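You operate a simulated robot arm through the tools that you are given. There is no shell and no other tool.

The job below is to be done with a simulated robot arm. You get a single attempt, and the scene is never put back.

## Task
Switch the chiller off, wipe its frost away and set it to -15.
Fine: off before wiping; its beaker goes on the bench, others stay; use the yellow block and put it back. Set down upright: clear beaker. What is to be rubbed or washed off counts as gone when no trace of it is left.
Where things are to end (x, y in the base frame): clear beaker within 60 mm of [510, 340].

The check looks at the end state, three seconds after you hand in, the way a careful person would. Anything else that was tipped, shoved, dropped, spilled or broken makes it a failure.

## Robot
A 6-joint arm with a fingered hand, fixed in place. Base frame: the origin is on the floor under the middle of its stand, x ahead of it, y to its left, z up; the work surface is at about z = 800. Lengths are in mm, angles in degrees, forces in N, time in s.
With the tool pointing down near the work surface it reaches from about 340 to 820 mm from the base axis. Its first joint turns from -166.0 to 166.0 degrees. Payload 4 kg.
The TCP is the grasp point between the finger pads, 26 mm short of the fingertips. In the tool frame z runs along the fingers and y along their closing line. The gripper opens to 132 mm; its body begins 73 mm behind the TCP. The gripper is a hand of 5 fingers: y runs from the thumb to the fingers, the wrist lies at [0, 0, -239] in the tool frame, and closing takes about 1.5 s.
Orientation is told as [roll, pitch, yaw] about the base's x, y, z axes, in that order, counted from this pose: with the fingers straight down and closing along the base's y, the tool's x points along the base's -x, its y along +y and its z along -z.

## Interface
- The arm moves only by the tool send_rows. Its argument "commands" is one flat list of numbers, 6 for each row, row after row: the shift along the tool's x, y, z in units of 50 mm (1.0 is 50 mm), then the turn, a rotation vector about the tool's x, y, z in units of 4 degrees (1.0 is 4 degrees). In form: [dx, dy, dz, ax, ay, az, dx, dy, dz, ax, ay, az, ...]. A call has 1 to 20 rows; each row shifts and turns the commanded pose from where the row before left it, along the tool's axes as they then stand. "hand" is the finger opening in mm, from 0 to 132, set as the call begins (left out, the last holds). A call with a number of a shift or a turn outside -1 to 1 is refused whole. Rows are played at 5 a second. More than 50 mm and 8.6 degrees between two rows, or a gripper value outside its range, and nothing of the call is played. A pose out of reach is approached as far as the arm can. The call stops where the force on the tool passes 40 N (or 10 N more than at its start, if that is more) or the arm is blocked; 0.2 s more then pass. Each finger travels about 45 mm/s and halts on what it meets, pressing with about 27 N; the grip force reading is that of the motor and also rises with nothing between the fingers. The clock runs only during rows and for 0.2 s after the last one: add rows that do not move to give the fingers time. The reply holds the time, the measured pose of the TCP, the force on the tool along the base axes, the opening and the grip force, in the units named above and with some noise, with the torque about the TCP (base axes, N m) and any sound that the robot's microphone picked up.
- Cameras (640 x 400 px; columns grow to the right, rows downward): "scene" is fixed at [220, -499.7, 1621.9]; the picture's right is [1.00, 0.04, 0.00], its down [0.02, -0.53, -0.85] and it looks along [-0.03, 0.84, -0.53] (base axes); focal length 338 px, centre (320, 200). "wrist" rides on the gripper at [84, 2, -97] in the tool frame; the picture's right is [-0.02, 1.00, 0.00], its down [-0.75, -0.02, -0.66] and it looks along [-0.66, -0.01, 0.75] (tool axes); focal length 270 px, centre (320, 200). There is no depth. A picture from a camera that has moved, and an enlarged one, comes with that camera's place and axes in the base frame and with its lens.
- get_image(camera): a new picture of that camera. The clock stands still meanwhile.
- grasp_type(shape): the hand has 5 fingers and takes this shape, open, in about a second: jaw (thumb against the fingers, like two jaws); tri (thumb and two fingers); tip (a fingertip pinch); poke (one finger out to press); point (the index stretched); flat (the hand flat); cup (the hand cupped); fist (a fist). The gripper value then closes the fingers along that shape, each until it touches; the sizes above hold for jaw. It gives what a move gives, with no picture.
- enlarge(camera, box): a new picture of the part [left, top, right, bottom] of that camera's present view, enlarged. The clock stands still meanwhile.
- job_done(): hands the job in; it is judged then, once.

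Nothing tells you positions but the pictures and the camera data. Unless the task says otherwise, let go and move clear before handing in.

The tools are called after "Emit:" as name(argument=value, ...) on one line, values as JSON. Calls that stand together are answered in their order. send_rows: Moves the arm, as the interface text tells. Its arguments: {"type":"object","properties":{"commands":{"type":"array","items":{"type":"number"}},"hand":{"type":"number"}},"required":["commands"]} The other tools are called the same way: grasp_type (shape) gives the hand a shape; get_image (camera) takes a picture; enlarge (camera, box) takes an enlarged picture of a part of a camera's view; job_done () hands the job in.

At the start:

```text
t: 0.0
tool_pos: [337.8, 261.6, 1214.6]
orientation: [0.0, 0.0, 0.0]
wrist_force: [0.2, -0.4, 0.3]
ft_torque: [0.02, -0.02, -0.03]
gripper_width: 131.8
gripper_force: 0.0
shape: jaw
```

scene: 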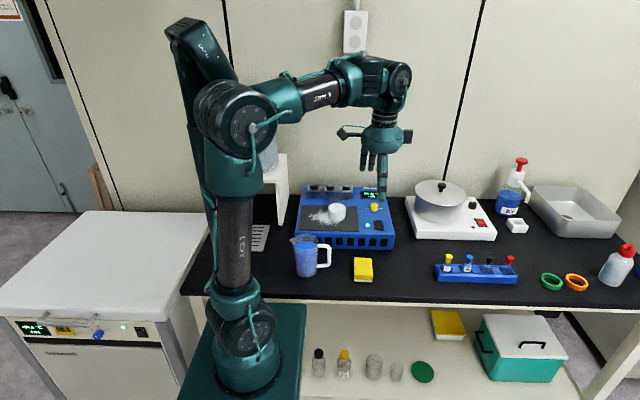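
wrist: 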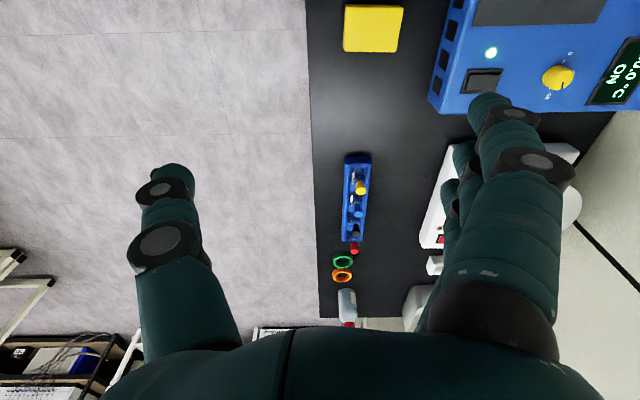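

I see a blue chiller with frost and a beaker on it, a yellow block in front of it, and a blue jug beside it. I'll take closer pictures before I move.

Emit:
enlarge(camera="scene", box=[280, 160, 420, 290])

Emit:
enlarge(camera="scene", box=[180, 60, 640, 310])

Emit:
enlarge(camera="wrist", box=[420, 0, 640, 160])

```text
3.08 times, centred on (350, 225) of scene
camera zoom: at [220.0, -499.7, 1621.9], right [1.0, 0.04, 0.0], down [0.02, -0.53, -0.85], along [-0.03, 0.84, -0.53], focal length 1041 px, centre (228, 123)
```

zoom: 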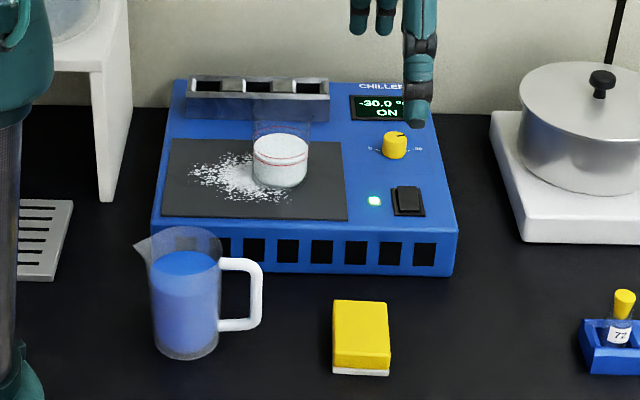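

```text
1.39 times, centred on (410, 185) of scene
camera zoom: at [220.0, -499.7, 1621.9], right [1.0, 0.04, 0.0], down [0.02, -0.53, -0.85], along [-0.03, 0.84, -0.53], focal length 471 px, centre (195, 221)
```

zoom: 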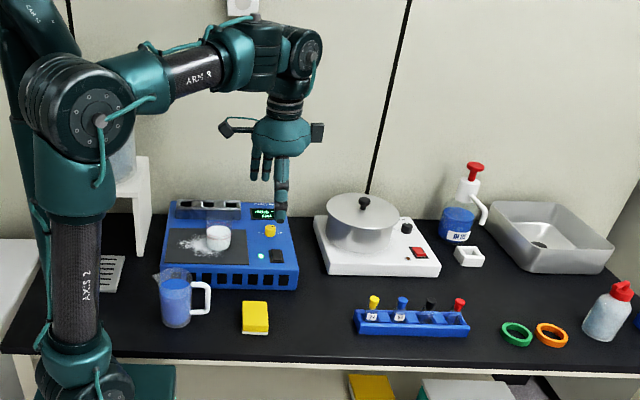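

```text
2.50 times, centred on (530, 80) of wrist
camera zoom: at [254.2, 262.8, 1311.4], right [0.02, 1.0, 0.0], down [0.75, -0.02, 0.66], along [0.66, -0.01, -0.75], focal length 676 px, centre (-205, 500)
```

zoom: 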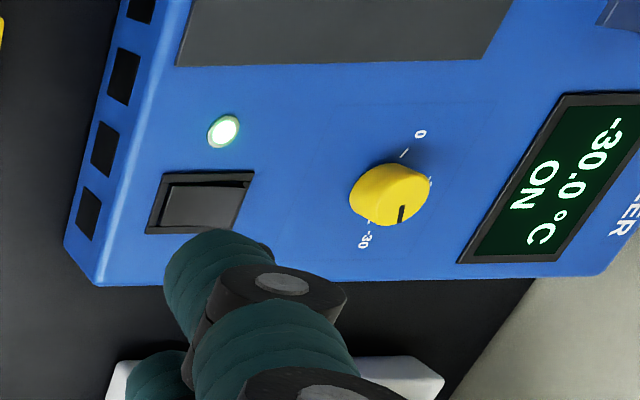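

The chiller (roughly x 90–460, y 470–680) has its rocker switch and dial on the right and the beaker on the plate. I'll turn the wrist so its camera looks over the chiller.

Emit:
send_rows(commands=[0.42, 0.65, 0, 0, 0, 0, 0.42, 0.65, 0, 0, 0, 0, 0.42, 0.65, 0, 0, 0, 0, 0, 0, 0, 0, 0, -1, 0, 0, 0, 0, 0, -1, 0, 0, 0, 0, 0, -1, 0, 0, 0, 0, 0, -1, 0, 0, 0, 0, 0, -1, 0, 0, 0, 0, 0, -1, 0, 0, 0, 0, 0, -1, 0, 0, 0, 0, 0, -1, 0, 0, 0, 0, 0, -1, 0, 0, 0, 0, 0, -1, 0, 0, 0, 0, 0, -1, 0, 0, 0, 0, 0, -1, 0, 0, 0, 0, 0, -1, 0, 0, 0, 0, 0, -1, 0, 0, 0, 0, 0, -1, 0, 0, 0, 0, 0, -1, 0, 0, 0, 0, 0, -1])

Emit:
send_rows(commands=[0, 0, 0, 0, 0, -1, 0, 0, 0, 0, 0, -1, 0, 0, 0, 0, 0, -1, 0, 0, 0, 0, 0, -1, 0, 0, 0, 0, 0, -1, 0, 0, 0, 0, 0, -0.5])

Emit:
get_image(camera="wrist")

Emit:
get_image(camera="scene")

```text
t: 4.2
tool_pos: [275.5, 359.2, 1215.0]
orientation: [0.0, 0.0, 68.1]
wrist_force: [0.0, -0.5, 1.2]
ft_torque: [-0.01, 0.01, -0.03]
gripper_width: 131.8
gripper_force: 0.1
shape: jaw
```

```text
t: 5.6
tool_pos: [274.1, 359.2, 1214.8]
orientation: [0.0, 0.0, 90.1]
wrist_force: [0.4, -0.5, -0.9]
ft_torque: [-0.02, 0.01, 0.01]
gripper_width: 131.7
gripper_force: 0.0
shape: jaw
```

```text
taken
camera wrist: at [274.3, 274.3, 1312.0], right [-1.0, 0.02, 0.0], down [0.01, 0.75, 0.66], along [0.01, 0.66, -0.75], focal length 270 px, centre (320, 200)
```

wrist: 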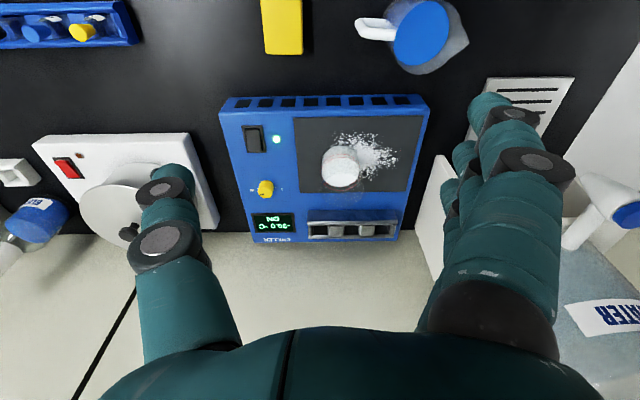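

```text
taken
```

scene: 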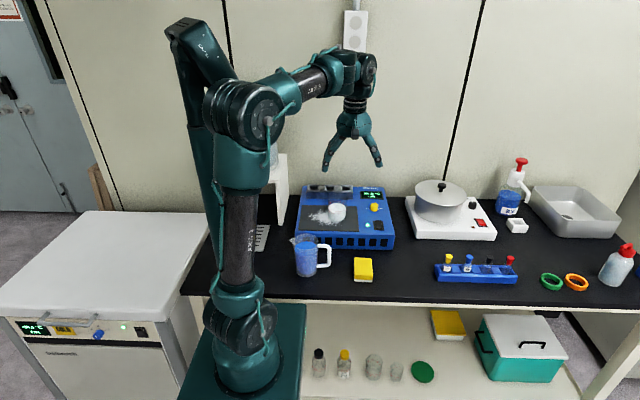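

Emit:
enlarge(camera="wrist", box=[210, 80, 440, 255])

Emit:
enlarge(camera="wrist", box=[215, 110, 305, 190])

Emit:
enlarge(camera="wrist", box=[220, 0, 500, 110])

Emit:
enlarge(camera="wrist", box=[240, 180, 420, 250])

```text
2.29 times, centred on (325, 168) of wrist
camera zoom: at [274.3, 274.3, 1312.0], right [-1.0, 0.02, 0.0], down [0.01, 0.75, 0.66], along [0.01, 0.66, -0.75], focal length 618 px, centre (309, 274)
```

zoom: 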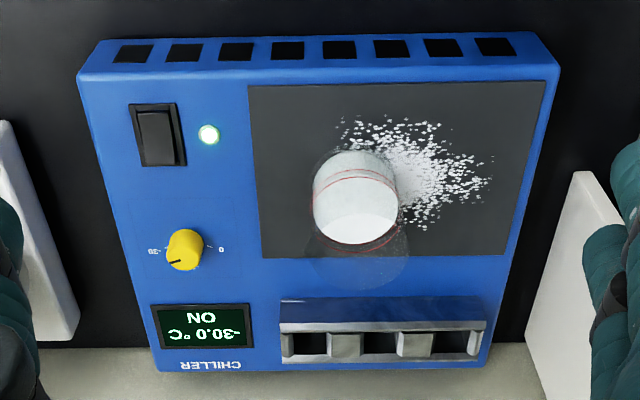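

```text
5.00 times, centred on (260, 150) of wrist
camera zoom: at [274.3, 274.3, 1312.0], right [-1.0, 0.02, 0.0], down [0.01, 0.75, 0.66], along [0.01, 0.66, -0.75], focal length 1351 px, centre (620, 450)
```

zoom: 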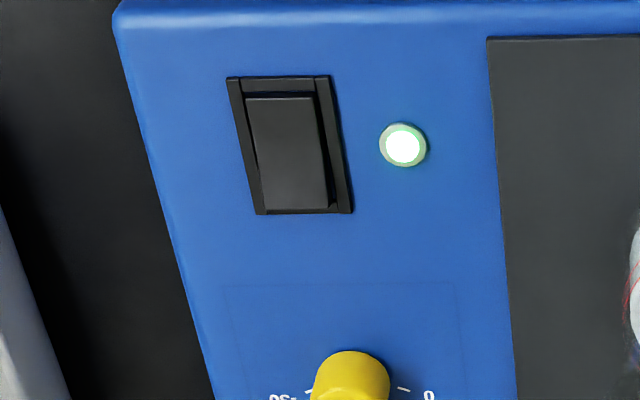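

```text
2.29 times, centred on (360, 55) of wrist
camera zoom: at [274.3, 274.3, 1312.0], right [-1.0, 0.02, 0.0], down [0.01, 0.75, 0.66], along [0.01, 0.66, -0.75], focal length 618 px, centre (229, 531)
```

zoom: 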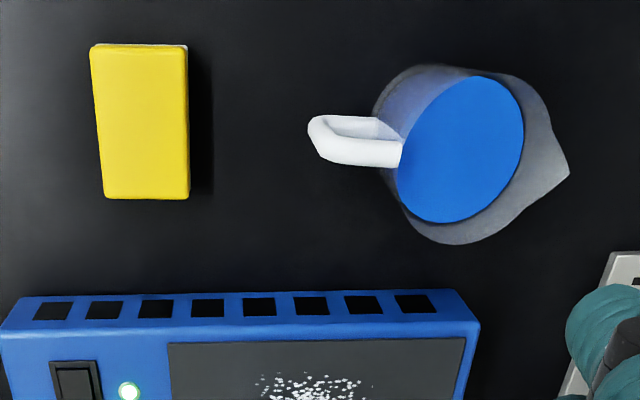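

```text
3.56 times, centred on (330, 215) of wrist
camera zoom: at [274.3, 274.3, 1312.0], right [-1.0, 0.02, 0.0], down [0.01, 0.75, 0.66], along [0.01, 0.66, -0.75], focal length 961 px, centre (284, 147)
```

zoom: 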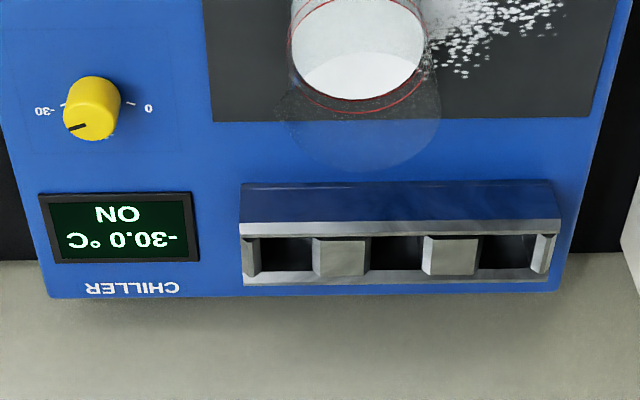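

I put the switch near (397, 503, 885), the dial near (390, 612, 893), the beaker near (244, 557) and the yellow block near (332, 342). I'll go closer over the switch and dial.

Emit:
send_rows(commands=[0, -0.492, 0.66, 0, 0, 0, 0, -0.492, 0.66, 0, 0, 0, 0, -0.492, 0.66, 0, 0, 0, 0, -0.492, 0.66, 0, 0, 0, 0, -0.492, 0.66, 0, 0, 0])

Emit:
get_image(camera="wrist")

Emit:
grasp_type(shape="poke")

Emit:
get_image(camera="wrist")

Emit:
get_image(camera="scene")

```text
t: 6.8
tool_pos: [397.3, 359.4, 1051.5]
orientation: [0.0, 0.0, 90.0]
wrist_force: [0.9, -0.6, 0.0]
ft_torque: [-0.01, 0.02, -0.01]
gripper_width: 132.1
gripper_force: 0.1
shape: jaw
```

```text
taken
camera wrist: at [397.3, 274.7, 1148.0], right [-1.0, 0.02, 0.0], down [0.02, 0.75, 0.66], along [0.01, 0.66, -0.75], focal length 270 px, centre (320, 200)
```

wrist: 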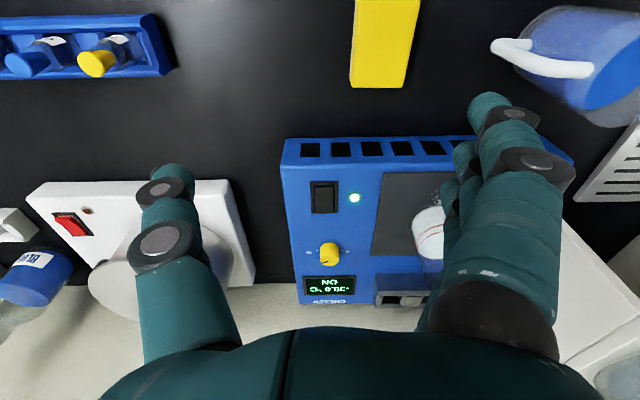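

```text
t: 7.7
tool_pos: [396.3, 361.3, 1051.0]
orientation: [-0.1, 0.0, 90.0]
wrist_force: [0.4, 0.0, -1.4]
ft_torque: [0.01, -0.01, 0.0]
gripper_width: 0.1
gripper_force: 0.0
shape: poke
```

```text
taken
camera wrist: at [397.0, 274.9, 1148.4], right [-1.0, 0.02, 0.0], down [0.02, 0.75, 0.66], along [0.01, 0.66, -0.75], focal length 270 px, centre (320, 200)
```

wrist: 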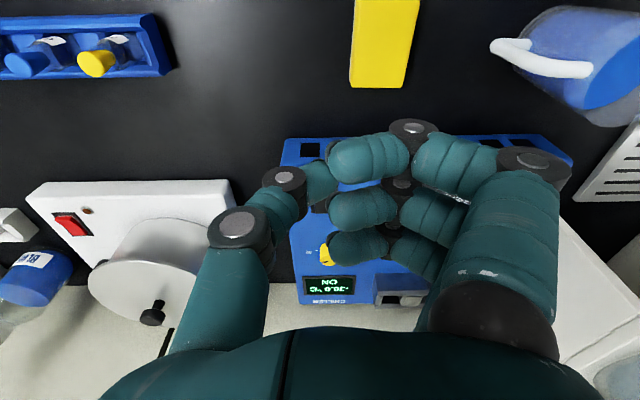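

```text
taken
```

scene: 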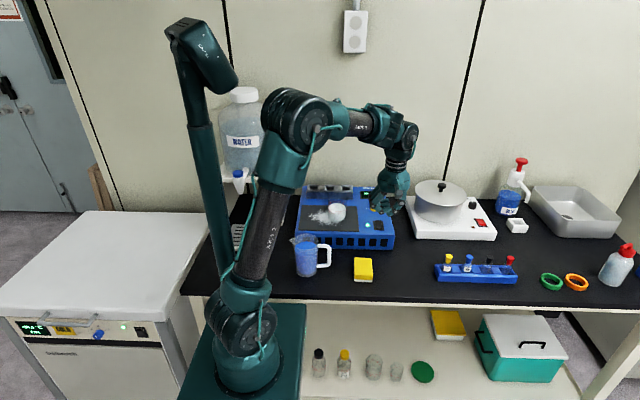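

Emit:
enlarge(camera="wrist", box=[220, 100, 480, 310])

Emit:
enlarge(camera="scene", box=[340, 130, 440, 230])

```text
1.90 times, centred on (350, 205) of wrist
camera zoom: at [397.0, 274.9, 1148.4], right [-1.0, 0.02, 0.0], down [0.02, 0.75, 0.66], along [0.01, 0.66, -0.75], focal length 515 px, centre (263, 190)
```

zoom: 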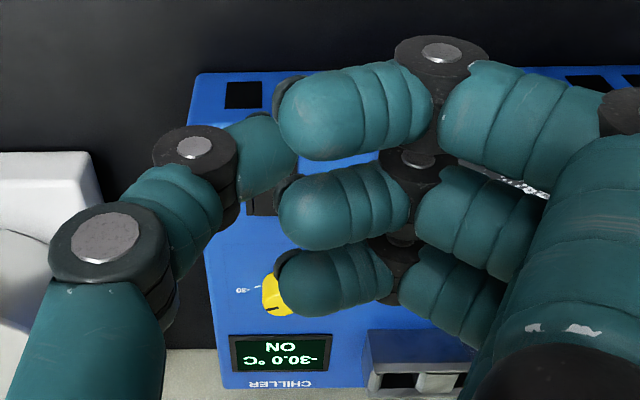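

```text
4.00 times, centred on (390, 180) of scene
camera zoom: at [220.0, -499.7, 1621.9], right [1.0, 0.04, 0.0], down [0.02, -0.53, -0.85], along [-0.03, 0.84, -0.53], focal length 1354 px, centre (40, 280)
```

zoom: 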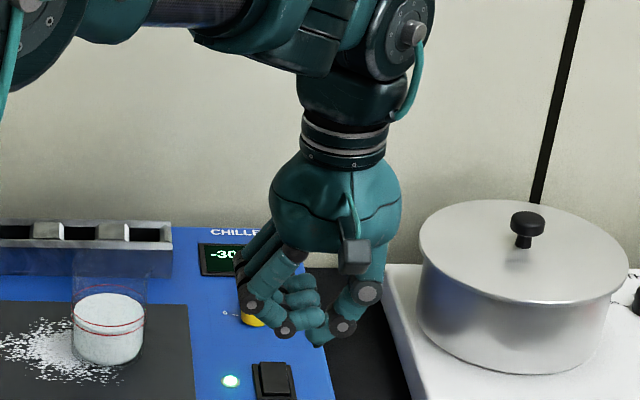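

Emit:
send_rows(commands=[0, 0, 0, 0, 0, 0, 0, 0, 0, 0, 0, 0, 0, 0, 0, 0, 0, 0, 0, 0, 0, 0, 0, 0, 0, 0, 0, 0, 0, 0])

Emit:
enlarge(camera="scene", box=[340, 130, 440, 230])

Emit:
get_image(camera="wrist")

```text
t: 8.9
tool_pos: [399.0, 361.7, 1051.6]
orientation: [0.0, 0.1, 90.0]
wrist_force: [0.1, 0.3, 0.7]
ft_torque: [0.01, 0.01, -0.02]
gripper_width: 0.0
gripper_force: 0.2
shape: poke
```

```text
4.00 times, centred on (390, 180) of scene
camera zoom: at [220.0, -499.7, 1621.9], right [1.0, 0.04, 0.0], down [0.02, -0.53, -0.85], along [-0.03, 0.84, -0.53], focal length 1354 px, centre (40, 280)
```

zoom: 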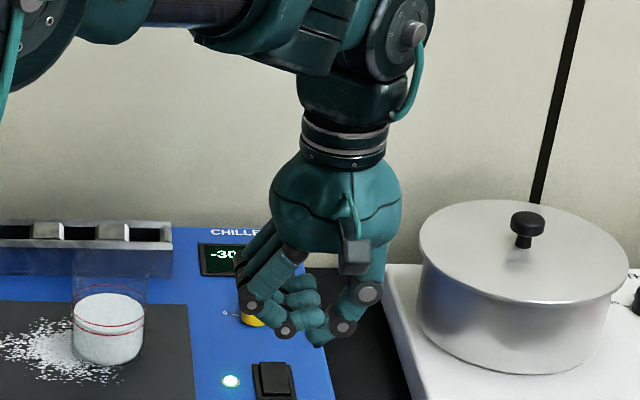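

```text
taken
camera wrist: at [397.2, 274.9, 1148.2], right [-1.0, 0.02, 0.0], down [0.02, 0.75, 0.66], along [0.01, 0.66, -0.75], focal length 270 px, centre (320, 200)
```

wrist: 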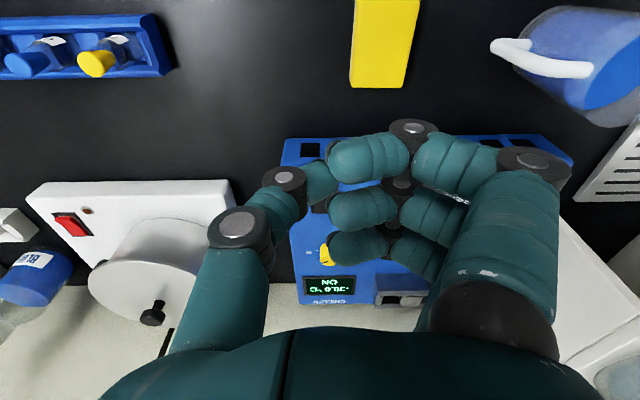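

Emit:
grasp_type(shape="point")

Emit:
get_image(camera="wrist")

Emit:
enlarge(camera="scene", box=[340, 130, 440, 230])

```text
t: 9.8
tool_pos: [398.2, 360.4, 1051.8]
orientation: [0.0, 0.0, 90.0]
wrist_force: [0.2, 0.7, -1.2]
ft_torque: [-0.02, 0.0, 0.01]
gripper_width: 126.0
gripper_force: 0.0
shape: point
```

```text
taken
camera wrist: at [397.2, 274.9, 1148.2], right [-1.0, 0.02, 0.0], down [0.02, 0.75, 0.66], along [0.01, 0.66, -0.75], focal length 270 px, centre (320, 200)
```

wrist: 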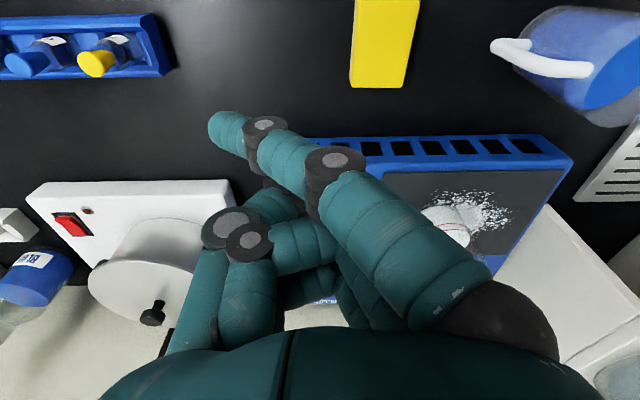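

```text
4.00 times, centred on (390, 180) of scene
camera zoom: at [220.0, -499.7, 1621.9], right [1.0, 0.04, 0.0], down [0.02, -0.53, -0.85], along [-0.03, 0.84, -0.53], focal length 1354 px, centre (40, 280)
```

zoom: 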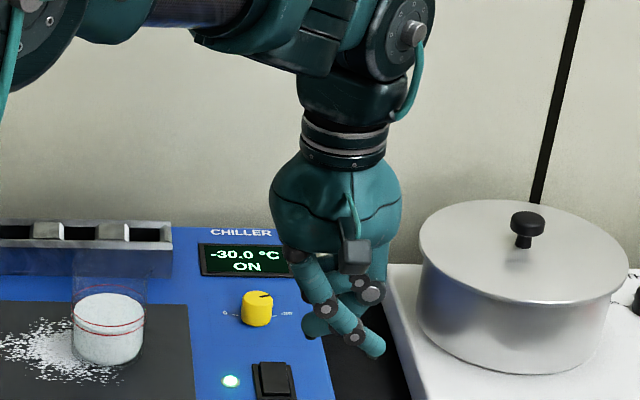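

Emit:
send_rows(commands=[0, 0, 0, 0, 0, 0, 0, 0, 0, 0, 0, 0, 0, 0, 0, 0, 0, 0, 0, 0, 0, 0, 0, 0, 0, 0, 0, 0, 0, 0, 0, 0, 0, 0, 0, 0], hand=60)

Emit:
get_image(camera="wrist")

Emit:
enlarge(camera="scene", box=[340, 130, 440, 230])

```text
t: 11.2
tool_pos: [396.9, 360.5, 1052.4]
orientation: [0.0, 0.0, 89.9]
wrist_force: [0.0, -0.6, 0.4]
ft_torque: [-0.02, -0.01, 0.0]
gripper_width: 126.1
gripper_force: 0.1
shape: point
```

```text
taken
camera wrist: at [397.2, 274.9, 1148.2], right [-1.0, 0.02, 0.0], down [0.02, 0.75, 0.66], along [0.01, 0.66, -0.75], focal length 270 px, centre (320, 200)
```

wrist: 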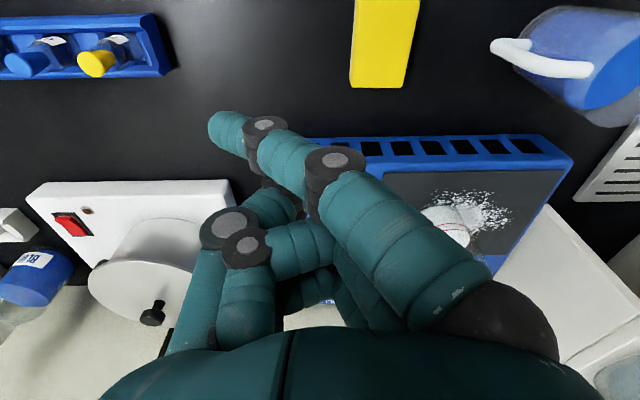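

```text
4.00 times, centred on (390, 180) of scene
camera zoom: at [220.0, -499.7, 1621.9], right [1.0, 0.04, 0.0], down [0.02, -0.53, -0.85], along [-0.03, 0.84, -0.53], focal length 1354 px, centre (40, 280)
```

zoom: 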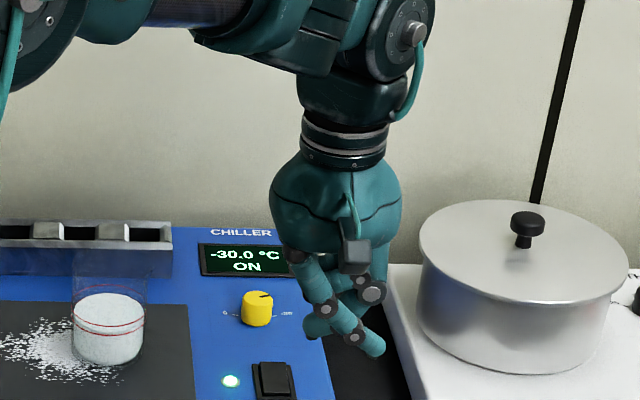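

Emit:
grasp_type(shape="poke")

Emit:
send_rows(commands=[0, 0, 0, 0, 0, 0, 0, 0, 0, 0, 0, 0, 0, 0, 0, 0, 0, 0, 0, 0, 0, 0, 0, 0, 0, 0, 0, 0, 0, 0, 0, 0, 0, 0, 0, 0], hand=132)

Emit:
get_image(camera="wrist")

Emit:
enlarge(camera="scene", box=[340, 130, 440, 230])

```text
t: 12.1
tool_pos: [398.2, 360.9, 1051.6]
orientation: [0.0, 0.0, 90.0]
wrist_force: [0.0, 0.4, -0.1]
ft_torque: [-0.01, 0.02, 0.01]
gripper_width: 0.0
gripper_force: 0.1
shape: poke
```

```text
t: 13.5
tool_pos: [397.6, 359.7, 1052.3]
orientation: [0.0, 0.0, 90.0]
wrist_force: [0.3, -0.5, -0.1]
ft_torque: [0.01, 0.0, 0.01]
gripper_width: 0.0
gripper_force: 0.1
shape: poke
```

```text
taken
camera wrist: at [397.2, 274.9, 1148.2], right [-1.0, 0.02, 0.0], down [0.02, 0.75, 0.66], along [0.01, 0.66, -0.75], focal length 270 px, centre (320, 200)
```

wrist: 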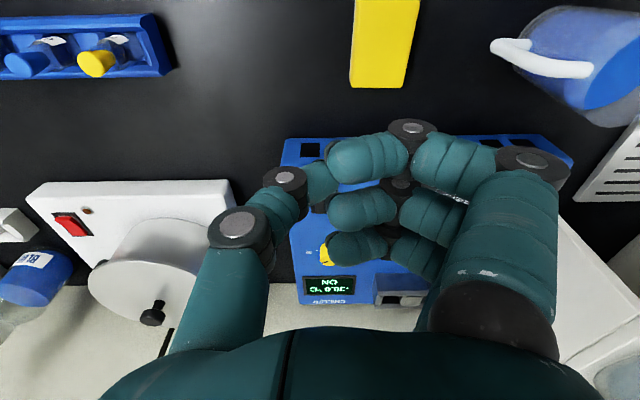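

```text
4.00 times, centred on (390, 180) of scene
camera zoom: at [220.0, -499.7, 1621.9], right [1.0, 0.04, 0.0], down [0.02, -0.53, -0.85], along [-0.03, 0.84, -0.53], focal length 1354 px, centre (40, 280)
```

zoom: 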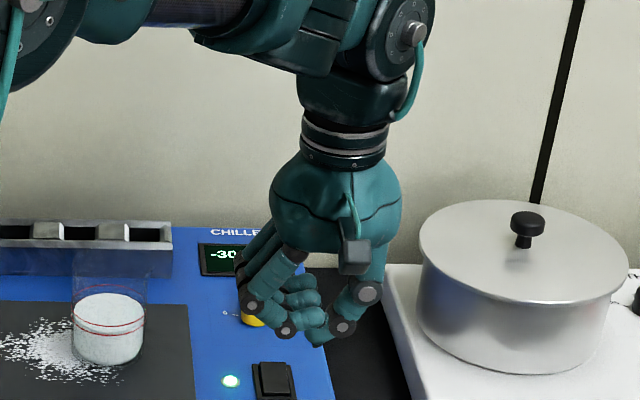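

Emit:
enlarge(camera="scene", box=[390, 160, 440, 220])

Emit:
enlarge(camera="wrist", box=[260, 110, 440, 230])

```text
6.67 times, centred on (415, 190) of scene
camera zoom: at [220.0, -499.7, 1621.9], right [1.0, 0.04, 0.0], down [0.02, -0.53, -0.85], along [-0.03, 0.84, -0.53], focal length 2256 px, centre (-313, 267)
```

zoom: 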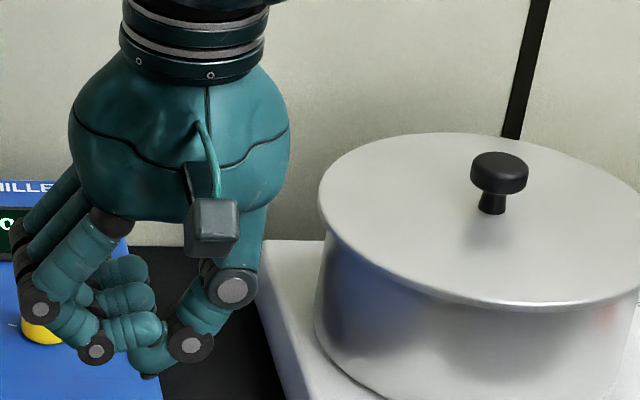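

```text
3.33 times, centred on (350, 170) of wrist
camera zoom: at [397.2, 274.9, 1148.2], right [-1.0, 0.02, 0.0], down [0.02, 0.75, 0.66], along [0.01, 0.66, -0.75], focal length 901 px, centre (220, 300)
```

zoom: 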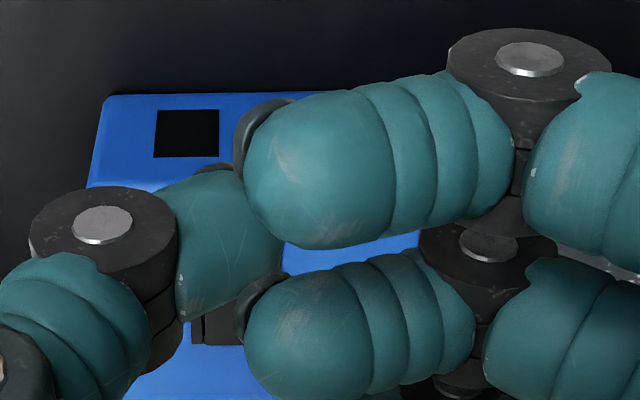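

The poke shape hides its tip from both cameras, so I'll tilt the hand towards the scene camera to see which finger sticks out.

Emit:
send_rows(commands=[0, 0, -0.8, 0, 1, 0, 0, 0, 0, 0, 1, 0, 0, 0, 0, 0, 1, 0, 0, 0, 0, 0, 1, 0, 0, 0, 0, 0, 1, 0, 0, 0, 0, 0, 1, 0, 0, 0, 0, 0, 1, 0, 0, 0, 0, 0, 1, 0, 0, 0, 0, 0, 1, 0, 0, 0, 0, 0, 1, 0, 0, 0, 0, 0, 1, 0, 0, 0, 0, 0, 1, 0])

Emit:
enlarge(camera="scene", box=[340, 110, 460, 230])

Emit:
get_image(camera="wrist")

```text
t: 16.1
tool_pos: [296.9, 286.6, 935.9]
orientation: [-0.2, 47.9, 89.9]
wrist_force: [-0.1, 0.4, 0.3]
ft_torque: [0.01, -0.01, 0.01]
gripper_width: 0.0
gripper_force: 0.1
shape: poke
out of reach, approached as far as the arm can: row 4, 5, 6, 7, 8, 9, 10, 11, 12
```

```text
3.33 times, centred on (400, 170) of scene
camera zoom: at [220.0, -499.7, 1621.9], right [1.0, 0.04, 0.0], down [0.02, -0.53, -0.85], along [-0.03, 0.84, -0.53], focal length 1128 px, centre (53, 300)
```

zoom: 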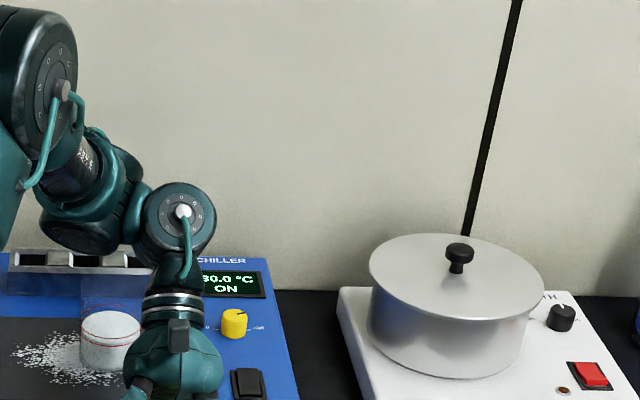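

```text
taken
camera wrist: at [296.8, 301.6, 1063.3], right [-1.0, 0.01, -0.02], down [0.02, 0.99, -0.12], along [0.02, -0.12, -0.99], focal length 270 px, centre (320, 200)
```

wrist: 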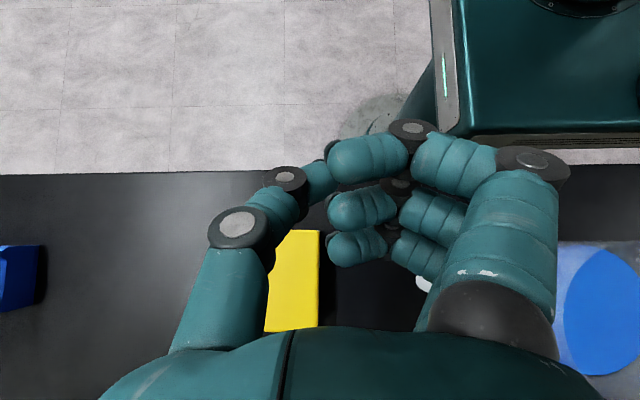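

Emit:
get_image(camera="scene")

Emit:
enlarge(camera="scene", box=[280, 190, 440, 300])

```text
taken
```

scene: 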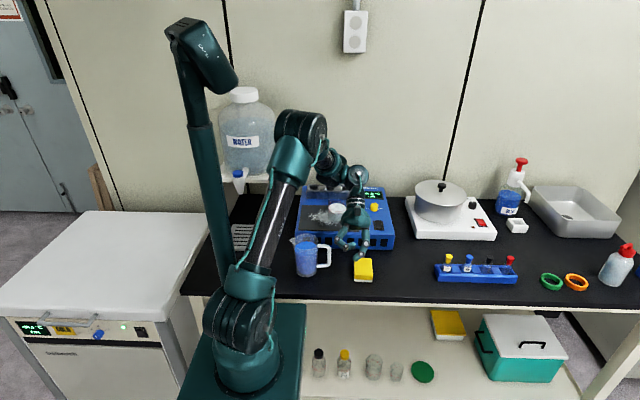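

```text
3.64 times, centred on (360, 245) of scene
camera zoom: at [220.0, -499.7, 1621.9], right [1.0, 0.04, 0.0], down [0.02, -0.53, -0.85], along [-0.03, 0.84, -0.53], focal length 1230 px, centre (174, 36)
```

zoom: 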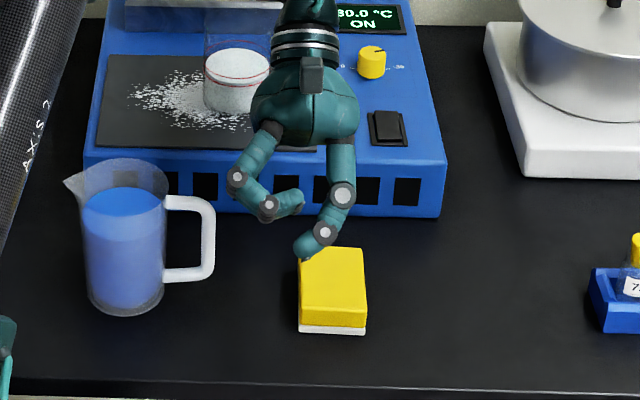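

The tilt hit the arm's reach, so the hand came down lower than I commanded, but it touched nothing. In poke shape the thumb tip is the part that sticks out. I'll lift and straighten the hand now.

Emit:
send_rows(commands=[0.6, 0, -0.54, 0, -1, 0, 0, 0, 0, 0, -1, 0, 0, 0, 0, 0, -1, 0, 0, 0, 0, 0, -1, 0, 0, 0, 0, 0, -1, 0, 0, 0, 0, 0, -1, 0])

```text
t: 17.5
tool_pos: [290.7, 282.7, 966.6]
orientation: [0.1, 23.9, 90.0]
wrist_force: [0.0, -0.8, -0.1]
ft_torque: [0.0, 0.0, 0.02]
gripper_width: 0.1
gripper_force: 0.0
shape: poke
out of reach, approached as far as the arm can: row 1
```

Emit:
send_rows(commands=[0, 0, 0, 0, -1, 0, 0, 0, 0, 0, -1, 0, 0, 0, 0, 0, -1, 0, 0, 0, 0, 0, -1, 0, 0, 0, 0, 0, -1, 0, 0, 0, 0, 0, -1, 0])

Emit:
send_rows(commands=[0, 0, -0.8, 0, 0, 0, 0, 0, -0.8, 0, 0, 0, 0, -1, 0, 0, 0, 0, 0, -1, 0, 0, 0, 0, -0.6, -0.3, 0, 0, 0, 0, -0.6, 0, 0, 0, 0, 0])

Emit:
get_image(camera="wrist")

Emit:
get_image(camera="scene")

```text
t: 18.9
tool_pos: [290.2, 283.2, 966.6]
orientation: [-0.1, -0.1, 90.0]
wrist_force: [-0.1, 0.7, -0.1]
ft_torque: [-0.01, 0.0, 0.03]
gripper_width: 0.1
gripper_force: 0.1
shape: poke
```

```text
t: 20.3
tool_pos: [404.8, 343.7, 1046.4]
orientation: [0.0, 0.0, 90.0]
wrist_force: [-0.6, 0.6, -0.1]
ft_torque: [-0.03, 0.0, -0.02]
gripper_width: 0.0
gripper_force: 0.0
shape: poke
```

```text
taken
camera wrist: at [403.7, 258.4, 1143.6], right [-1.0, 0.02, 0.0], down [0.02, 0.75, 0.66], along [0.01, 0.66, -0.75], focal length 270 px, centre (320, 200)
```

wrist: 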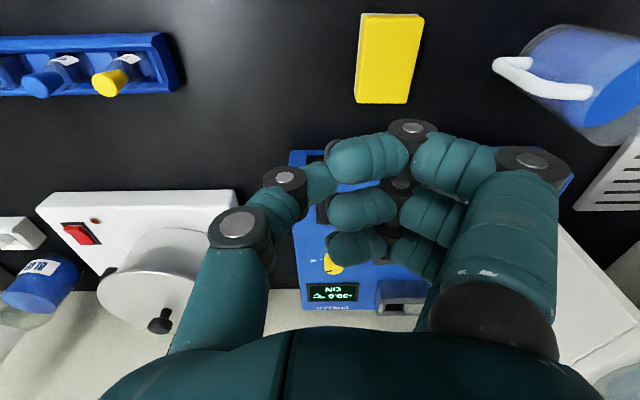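

```text
taken
```

scene: 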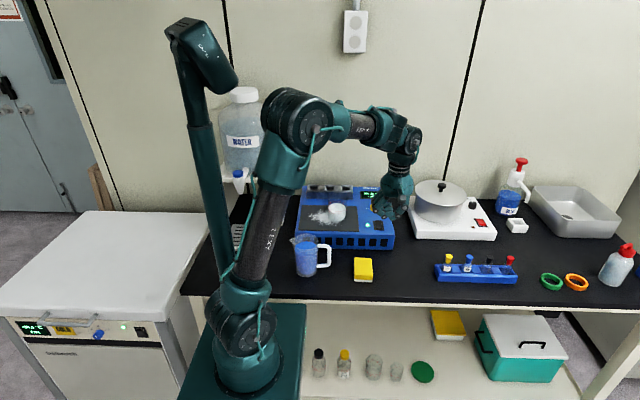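

Emit:
enlarge(camera="scene", box=[360, 205, 400, 235])

Emit:
grasp_type(shape="jaw")

Emit:
enlarge(camera="wrist", box=[290, 160, 400, 230])

```text
13.33 times, centred on (380, 220) of scene
camera zoom: at [220.0, -499.7, 1621.9], right [1.0, 0.04, 0.0], down [0.02, -0.53, -0.85], along [-0.03, 0.84, -0.53], focal length 4512 px, centre (-480, -67)
```

zoom: 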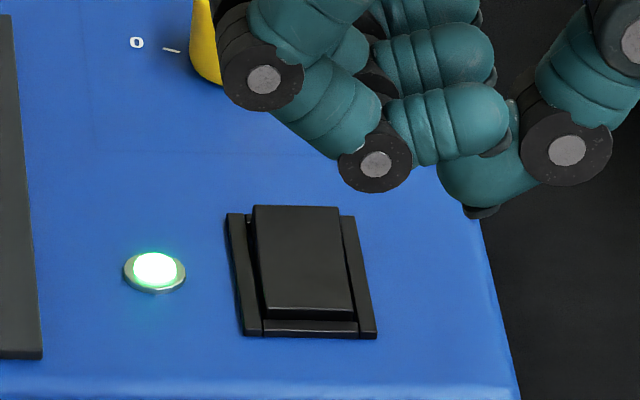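

```text
t: 21.2
tool_pos: [404.8, 343.3, 1047.7]
orientation: [0.0, -0.1, 90.1]
wrist_force: [0.5, 0.8, -0.9]
ft_torque: [0.03, 0.0, 0.01]
gripper_width: 131.7
gripper_force: 0.1
shape: jaw
```

```text
5.71 times, centred on (345, 195) of wrist
camera zoom: at [403.5, 258.0, 1143.7], right [-1.0, 0.02, 0.0], down [0.02, 0.75, 0.66], along [0.01, 0.66, -0.75], focal length 1544 px, centre (177, 229)
```

zoom: 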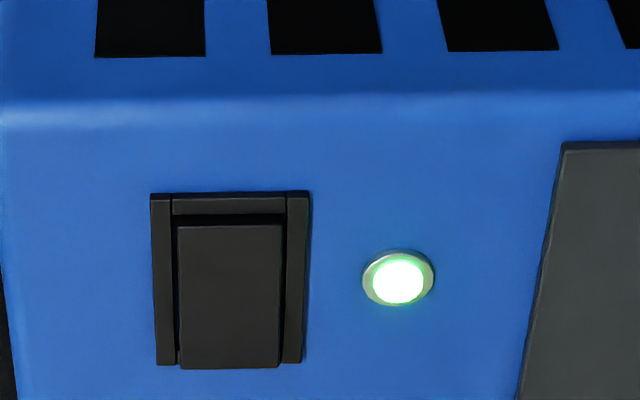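

The rocker's back end (y ≈ 515) is raised, so pressing that end should turn it off. I'll take the poke shape and hover the tip above it to check the alignment.

Emit:
grasp_type(shape="poke")

Emit:
send_rows(commands=[-0.92, 0.065, 0, 0, 0, 0, -0.92, 0.065, 0, 0, 0, 0, -0.92, 0.065, 0, 0, 0, 0, -0.92, 0.065, 0, 0, 0, 0, 0, 0, 0.72, 0, 0, 0, 0, 0, 0.72, 0, 0, 0, 0, 0, 0.7, 0, 0, 0, 0, 0, 0, 0, 0, 0])

Emit:
enlarge(camera="scene", box=[340, 175, 420, 235])

Emit:
get_image(camera="wrist")

```text
t: 22.1
tool_pos: [403.5, 344.7, 1046.9]
orientation: [0.0, 0.0, 90.1]
wrist_force: [0.3, 0.2, -0.1]
ft_torque: [0.0, 0.03, -0.01]
gripper_width: 0.1
gripper_force: 0.0
shape: poke
```

```text
t: 23.9
tool_pos: [391.7, 527.8, 940.3]
orientation: [0.0, 0.0, 90.0]
wrist_force: [-0.6, 0.7, 0.1]
ft_torque: [-0.01, 0.03, 0.04]
gripper_width: 0.0
gripper_force: 0.1
shape: poke
```

```text
6.67 times, centred on (380, 205) of scene
camera zoom: at [220.0, -499.7, 1621.9], right [1.0, 0.04, 0.0], down [0.02, -0.53, -0.85], along [-0.03, 0.84, -0.53], focal length 2256 px, centre (-80, 167)
```

zoom: 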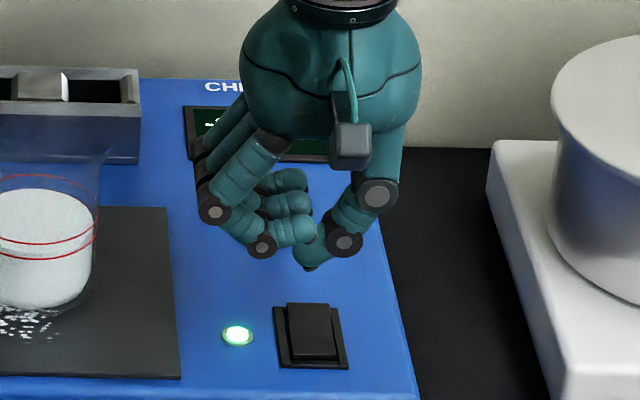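

```text
taken
camera wrist: at [391.8, 441.6, 1036.2], right [-1.0, 0.02, 0.0], down [0.02, 0.75, 0.66], along [0.01, 0.66, -0.75], focal length 270 px, centre (320, 200)
```

wrist: 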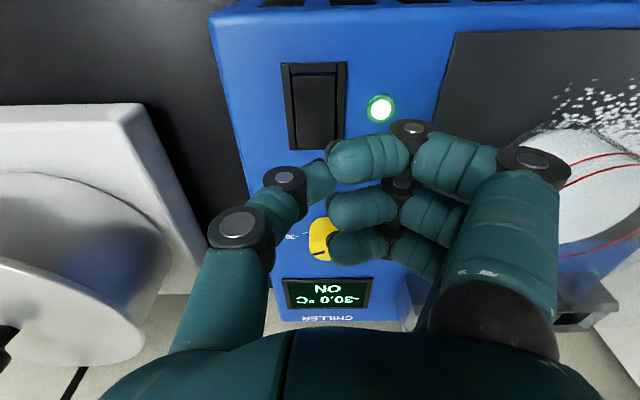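

By cross-checking views I put the poke tip about 26 mm below the TCP and on its axis. I'll shift so the tip is over the rocker's raised back end, then press gently.

Emit:
send_rows(commands=[0.32, -0.02, 0, 0, 0, 0, 0, 0, 0.3, 0, 0, 0, 0, 0, 0.1, 0, 0, 0, 0, 0, 0.06, 0, 0, 0, 0, 0, 0, 0, 0, 0])

Emit:
enlarge(camera="scene", box=[350, 190, 410, 235])

```text
t: 25.1
tool_pos: [394.7, 510.2, 916.6]
orientation: [-0.1, 0.0, 90.0]
wrist_force: [-0.1, 0.1, 0.6]
ft_torque: [-0.02, 0.01, -0.01]
gripper_width: 0.2
gripper_force: 0.1
shape: poke
```

```text
8.89 times, centred on (380, 212) of scene
camera zoom: at [220.0, -499.7, 1621.9], right [1.0, 0.04, 0.0], down [0.02, -0.53, -0.85], along [-0.03, 0.84, -0.53], focal length 3008 px, centre (-213, 89)
```

zoom: 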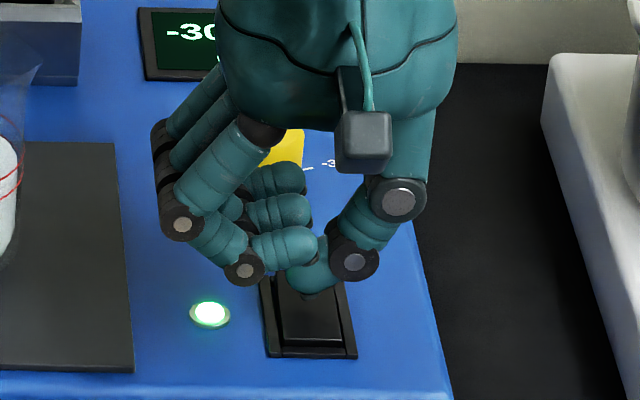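

Emit:
send_rows(commands=[0, 0, 0.06, 0, 0, 0, 0, 0, 0.06, 0, 0, 0, 0, 0, 0.06, 0, 0, 0, 0, 0, 0, 0, 0, 0])

Emit:
enlarge(camera="scene", box=[350, 190, 410, 235])

```text
t: 26.1
tool_pos: [394.9, 510.2, 909.8]
orientation: [-0.1, -0.3, 89.9]
wrist_force: [11.5, 1.2, 35.0]
ft_torque: [0.03, -0.12, -0.02]
gripper_width: 0.0
gripper_force: 0.0
shape: poke
```

```text
8.89 times, centred on (380, 212) of scene
camera zoom: at [220.0, -499.7, 1621.9], right [1.0, 0.04, 0.0], down [0.02, -0.53, -0.85], along [-0.03, 0.84, -0.53], focal length 3008 px, centre (-213, 89)
```

zoom: 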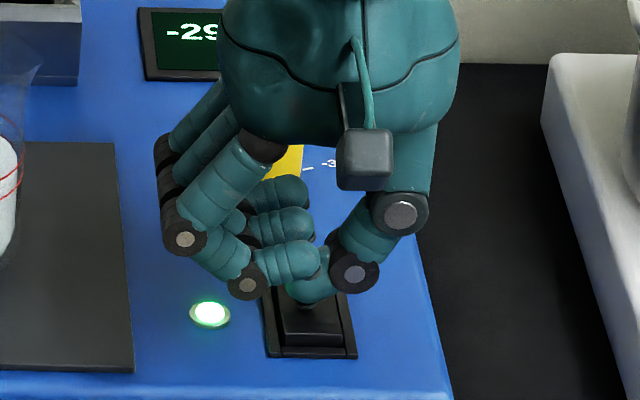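

Emit:
send_rows(commands=[0, 0, -0.4, 0, 0, 0, 0, 0, -0.6, 0, 0, 0, 0, 0, 0, 0, 0, 0])

Emit:
enlarge(camera="scene", box=[350, 180, 410, 235])

Emit:
get_image(camera="wrist")

```text
t: 26.9
tool_pos: [394.2, 511.3, 955.9]
orientation: [0.1, 0.1, 90.0]
wrist_force: [0.2, -0.6, -0.2]
ft_torque: [0.0, 0.03, -0.03]
gripper_width: 0.0
gripper_force: 0.0
shape: poke
```

```text
7.27 times, centred on (380, 208) of scene
camera zoom: at [220.0, -499.7, 1621.9], right [1.0, 0.04, 0.0], down [0.02, -0.53, -0.85], along [-0.03, 0.84, -0.53], focal length 2461 px, centre (-116, 146)
```

zoom: 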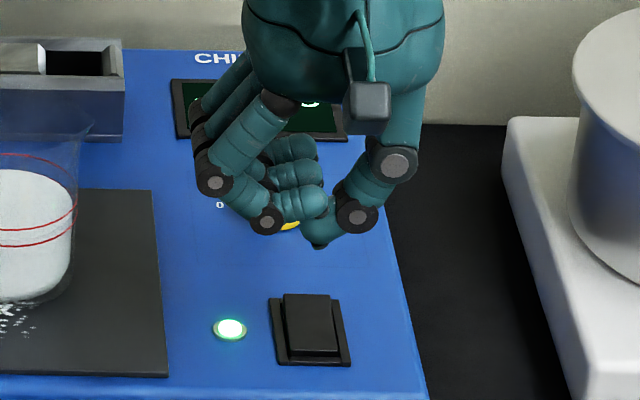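

```text
taken
camera wrist: at [394.0, 426.1, 1053.6], right [-1.0, 0.02, 0.0], down [0.02, 0.75, 0.66], along [0.01, 0.66, -0.75], focal length 270 px, centre (320, 200)
```

wrist: 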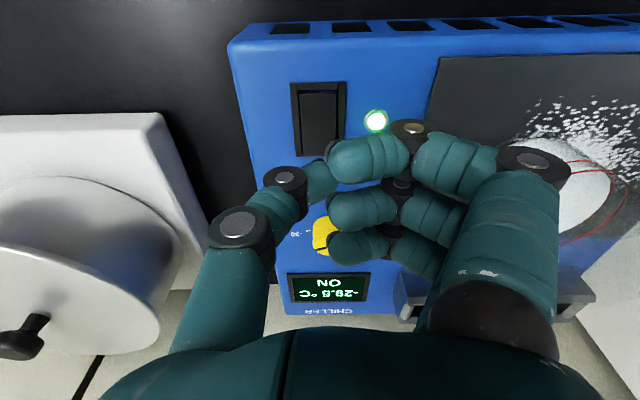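

Emit:
enlarge(camera="wrist", box=[280, 200, 380, 320])

Emit:
enlarge(camera="wrist", box=[270, 70, 350, 170])

Emit:
enlarge(camera="scene", box=[365, 208, 405, 235])

```text
3.33 times, centred on (330, 260) of wrist
camera zoom: at [394.0, 426.1, 1053.6], right [-1.0, 0.02, 0.0], down [0.02, 0.75, 0.66], along [0.01, 0.66, -0.75], focal length 901 px, centre (287, 0)
```

zoom: 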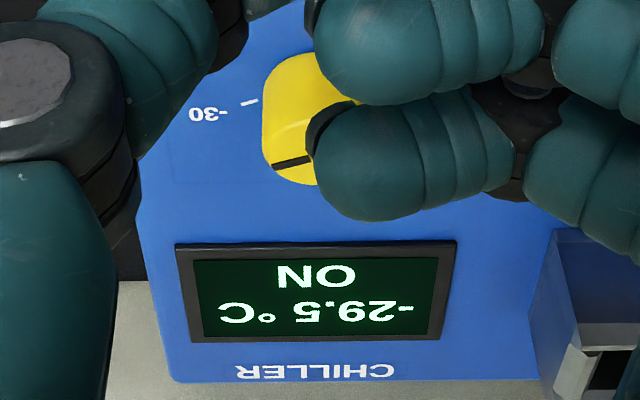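

```text
4.00 times, centred on (310, 120) of wrist
camera zoom: at [394.0, 426.1, 1053.6], right [-1.0, 0.02, 0.0], down [0.02, 0.75, 0.66], along [0.01, 0.66, -0.75], focal length 1081 px, centre (360, 520)
```

zoom: 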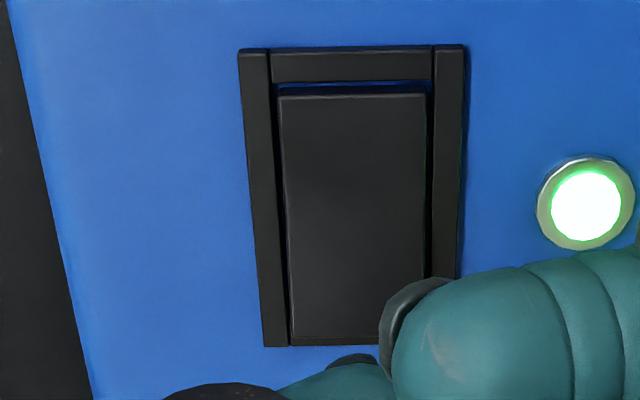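

```text
14.81 times, centred on (385, 222) of scene
camera zoom: at [220.0, -499.7, 1621.9], right [1.0, 0.04, 0.0], down [0.02, -0.53, -0.85], along [-0.03, 0.84, -0.53], focal length 5013 px, centre (-643, -118)
```

zoom: 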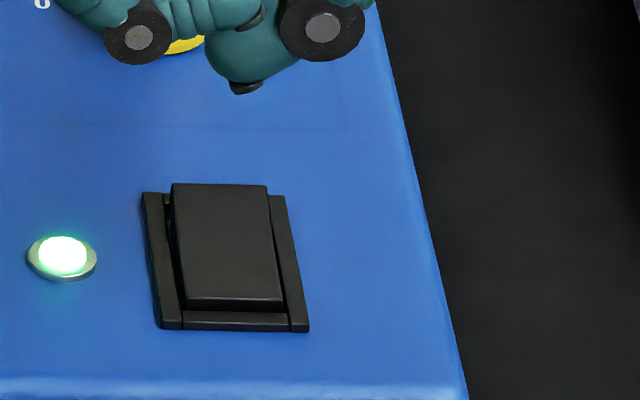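

The press landed too near the rocker's pivot (its back end is nearer y ≈ 525), and a trailing finger nudged the dial to -29.5. I'll turn the hand to yaw 0 so the fingers stay clear of the dial, then press further back.

Emit:
send_rows(commands=[0, 0, -0.9, 0, 0, 0, 0, 0, 0, 0, 0, 1, 0, 0, 0, 0, 0, 1, 0, 0, 0, 0, 0, 1, 0, 0, 0, 0, 0, 1, 0, 0, 0, 0, 0, 1, 0, 0, 0, 0, 0, 1, 0, 0, 0, 0, 0, 1, 0, 0, 0, 0, 0, 1, 0, 0, 0, 0, 0, 1, 0, 0, 0, 0, 0, 1, 0, 0, 0, 0, 0, 1, 0, 0, 0, 0, 0, 1, 0, 0, 0, 0, 0, 1, 0, 0, 0, 0, 0, 1, 0, 0, 0, 0, 0, 1, 0, 0, 0, 0, 0, 1, 0, 0, 0, 0, 0, 1, 0, 0, 0, 0, 0, 1, 0, 0, 0, 0, 0, 1])

Emit:
send_rows(commands=[0, 0, 0, 0, 0, 1, 0, 0, 0, 0, 0, 1, 0, 0, 0, 0, 0, 1, 0, 0, 0, 0, 0, 0.5, 0, 0, 0, 0, 0, 0])

Emit:
get_image(camera="wrist")

Emit:
enlarge(camera="scene", box=[320, 140, 440, 240])

```text
t: 31.1
tool_pos: [394.4, 509.6, 1003.0]
orientation: [0.0, 0.0, 13.8]
wrist_force: [-0.7, -0.2, -0.1]
ft_torque: [0.03, 0.02, 0.01]
gripper_width: 0.0
gripper_force: 0.0
shape: poke
```

```text
t: 32.3
tool_pos: [393.6, 510.3, 1001.3]
orientation: [0.0, 0.0, 0.1]
wrist_force: [0.0, -1.3, -0.1]
ft_torque: [-0.01, 0.02, 0.0]
gripper_width: 0.2
gripper_force: 0.0
shape: poke
```

```text
taken
camera wrist: at [310.7, 511.4, 1098.7], right [0.02, 1.0, 0.0], down [0.75, -0.02, 0.66], along [0.66, -0.01, -0.75], focal length 270 px, centre (320, 200)
```

wrist: 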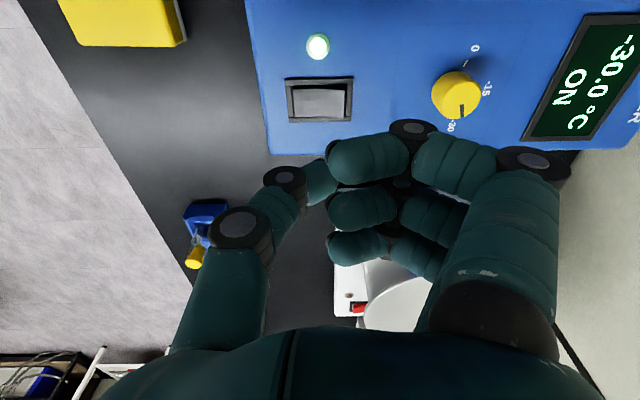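

```text
4.00 times, centred on (380, 190) of scene
camera zoom: at [220.0, -499.7, 1621.9], right [1.0, 0.04, 0.0], down [0.02, -0.53, -0.85], along [-0.03, 0.84, -0.53], focal length 1354 px, centre (80, 240)
```

zoom: 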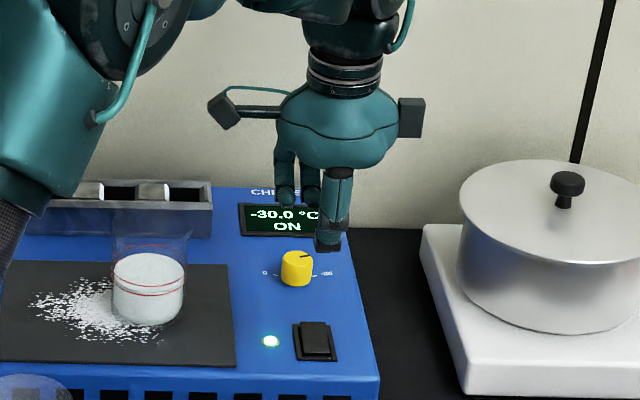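

Emit:
enlarge(camera="wrist", box=[270, 30, 370, 140])

Emit:
enlarge(camera="wrist", box=[420, 20, 640, 150])

```text
3.64 times, centred on (320, 85) of wrist
camera zoom: at [310.7, 511.4, 1098.7], right [0.02, 1.0, 0.0], down [0.75, -0.02, 0.66], along [0.66, -0.01, -0.75], focal length 983 px, centre (320, 618)
```

zoom: 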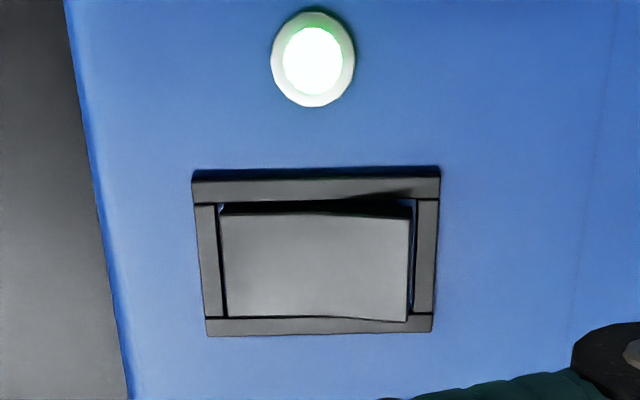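

```text
2.91 times, centred on (530, 85) of wrist
camera zoom: at [310.7, 511.4, 1098.7], right [0.02, 1.0, 0.0], down [0.75, -0.02, 0.66], along [0.66, -0.01, -0.75], focal length 786 px, centre (-291, 534)
```

zoom: 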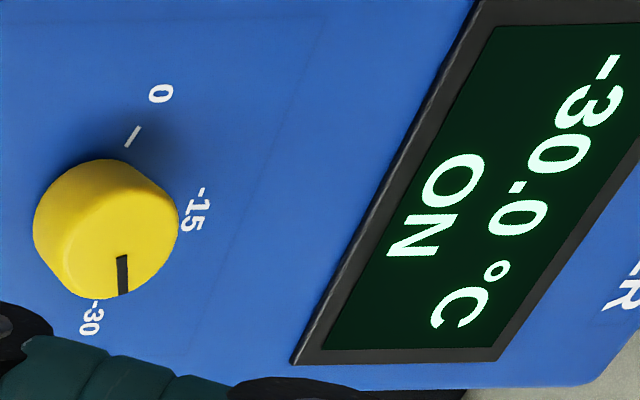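

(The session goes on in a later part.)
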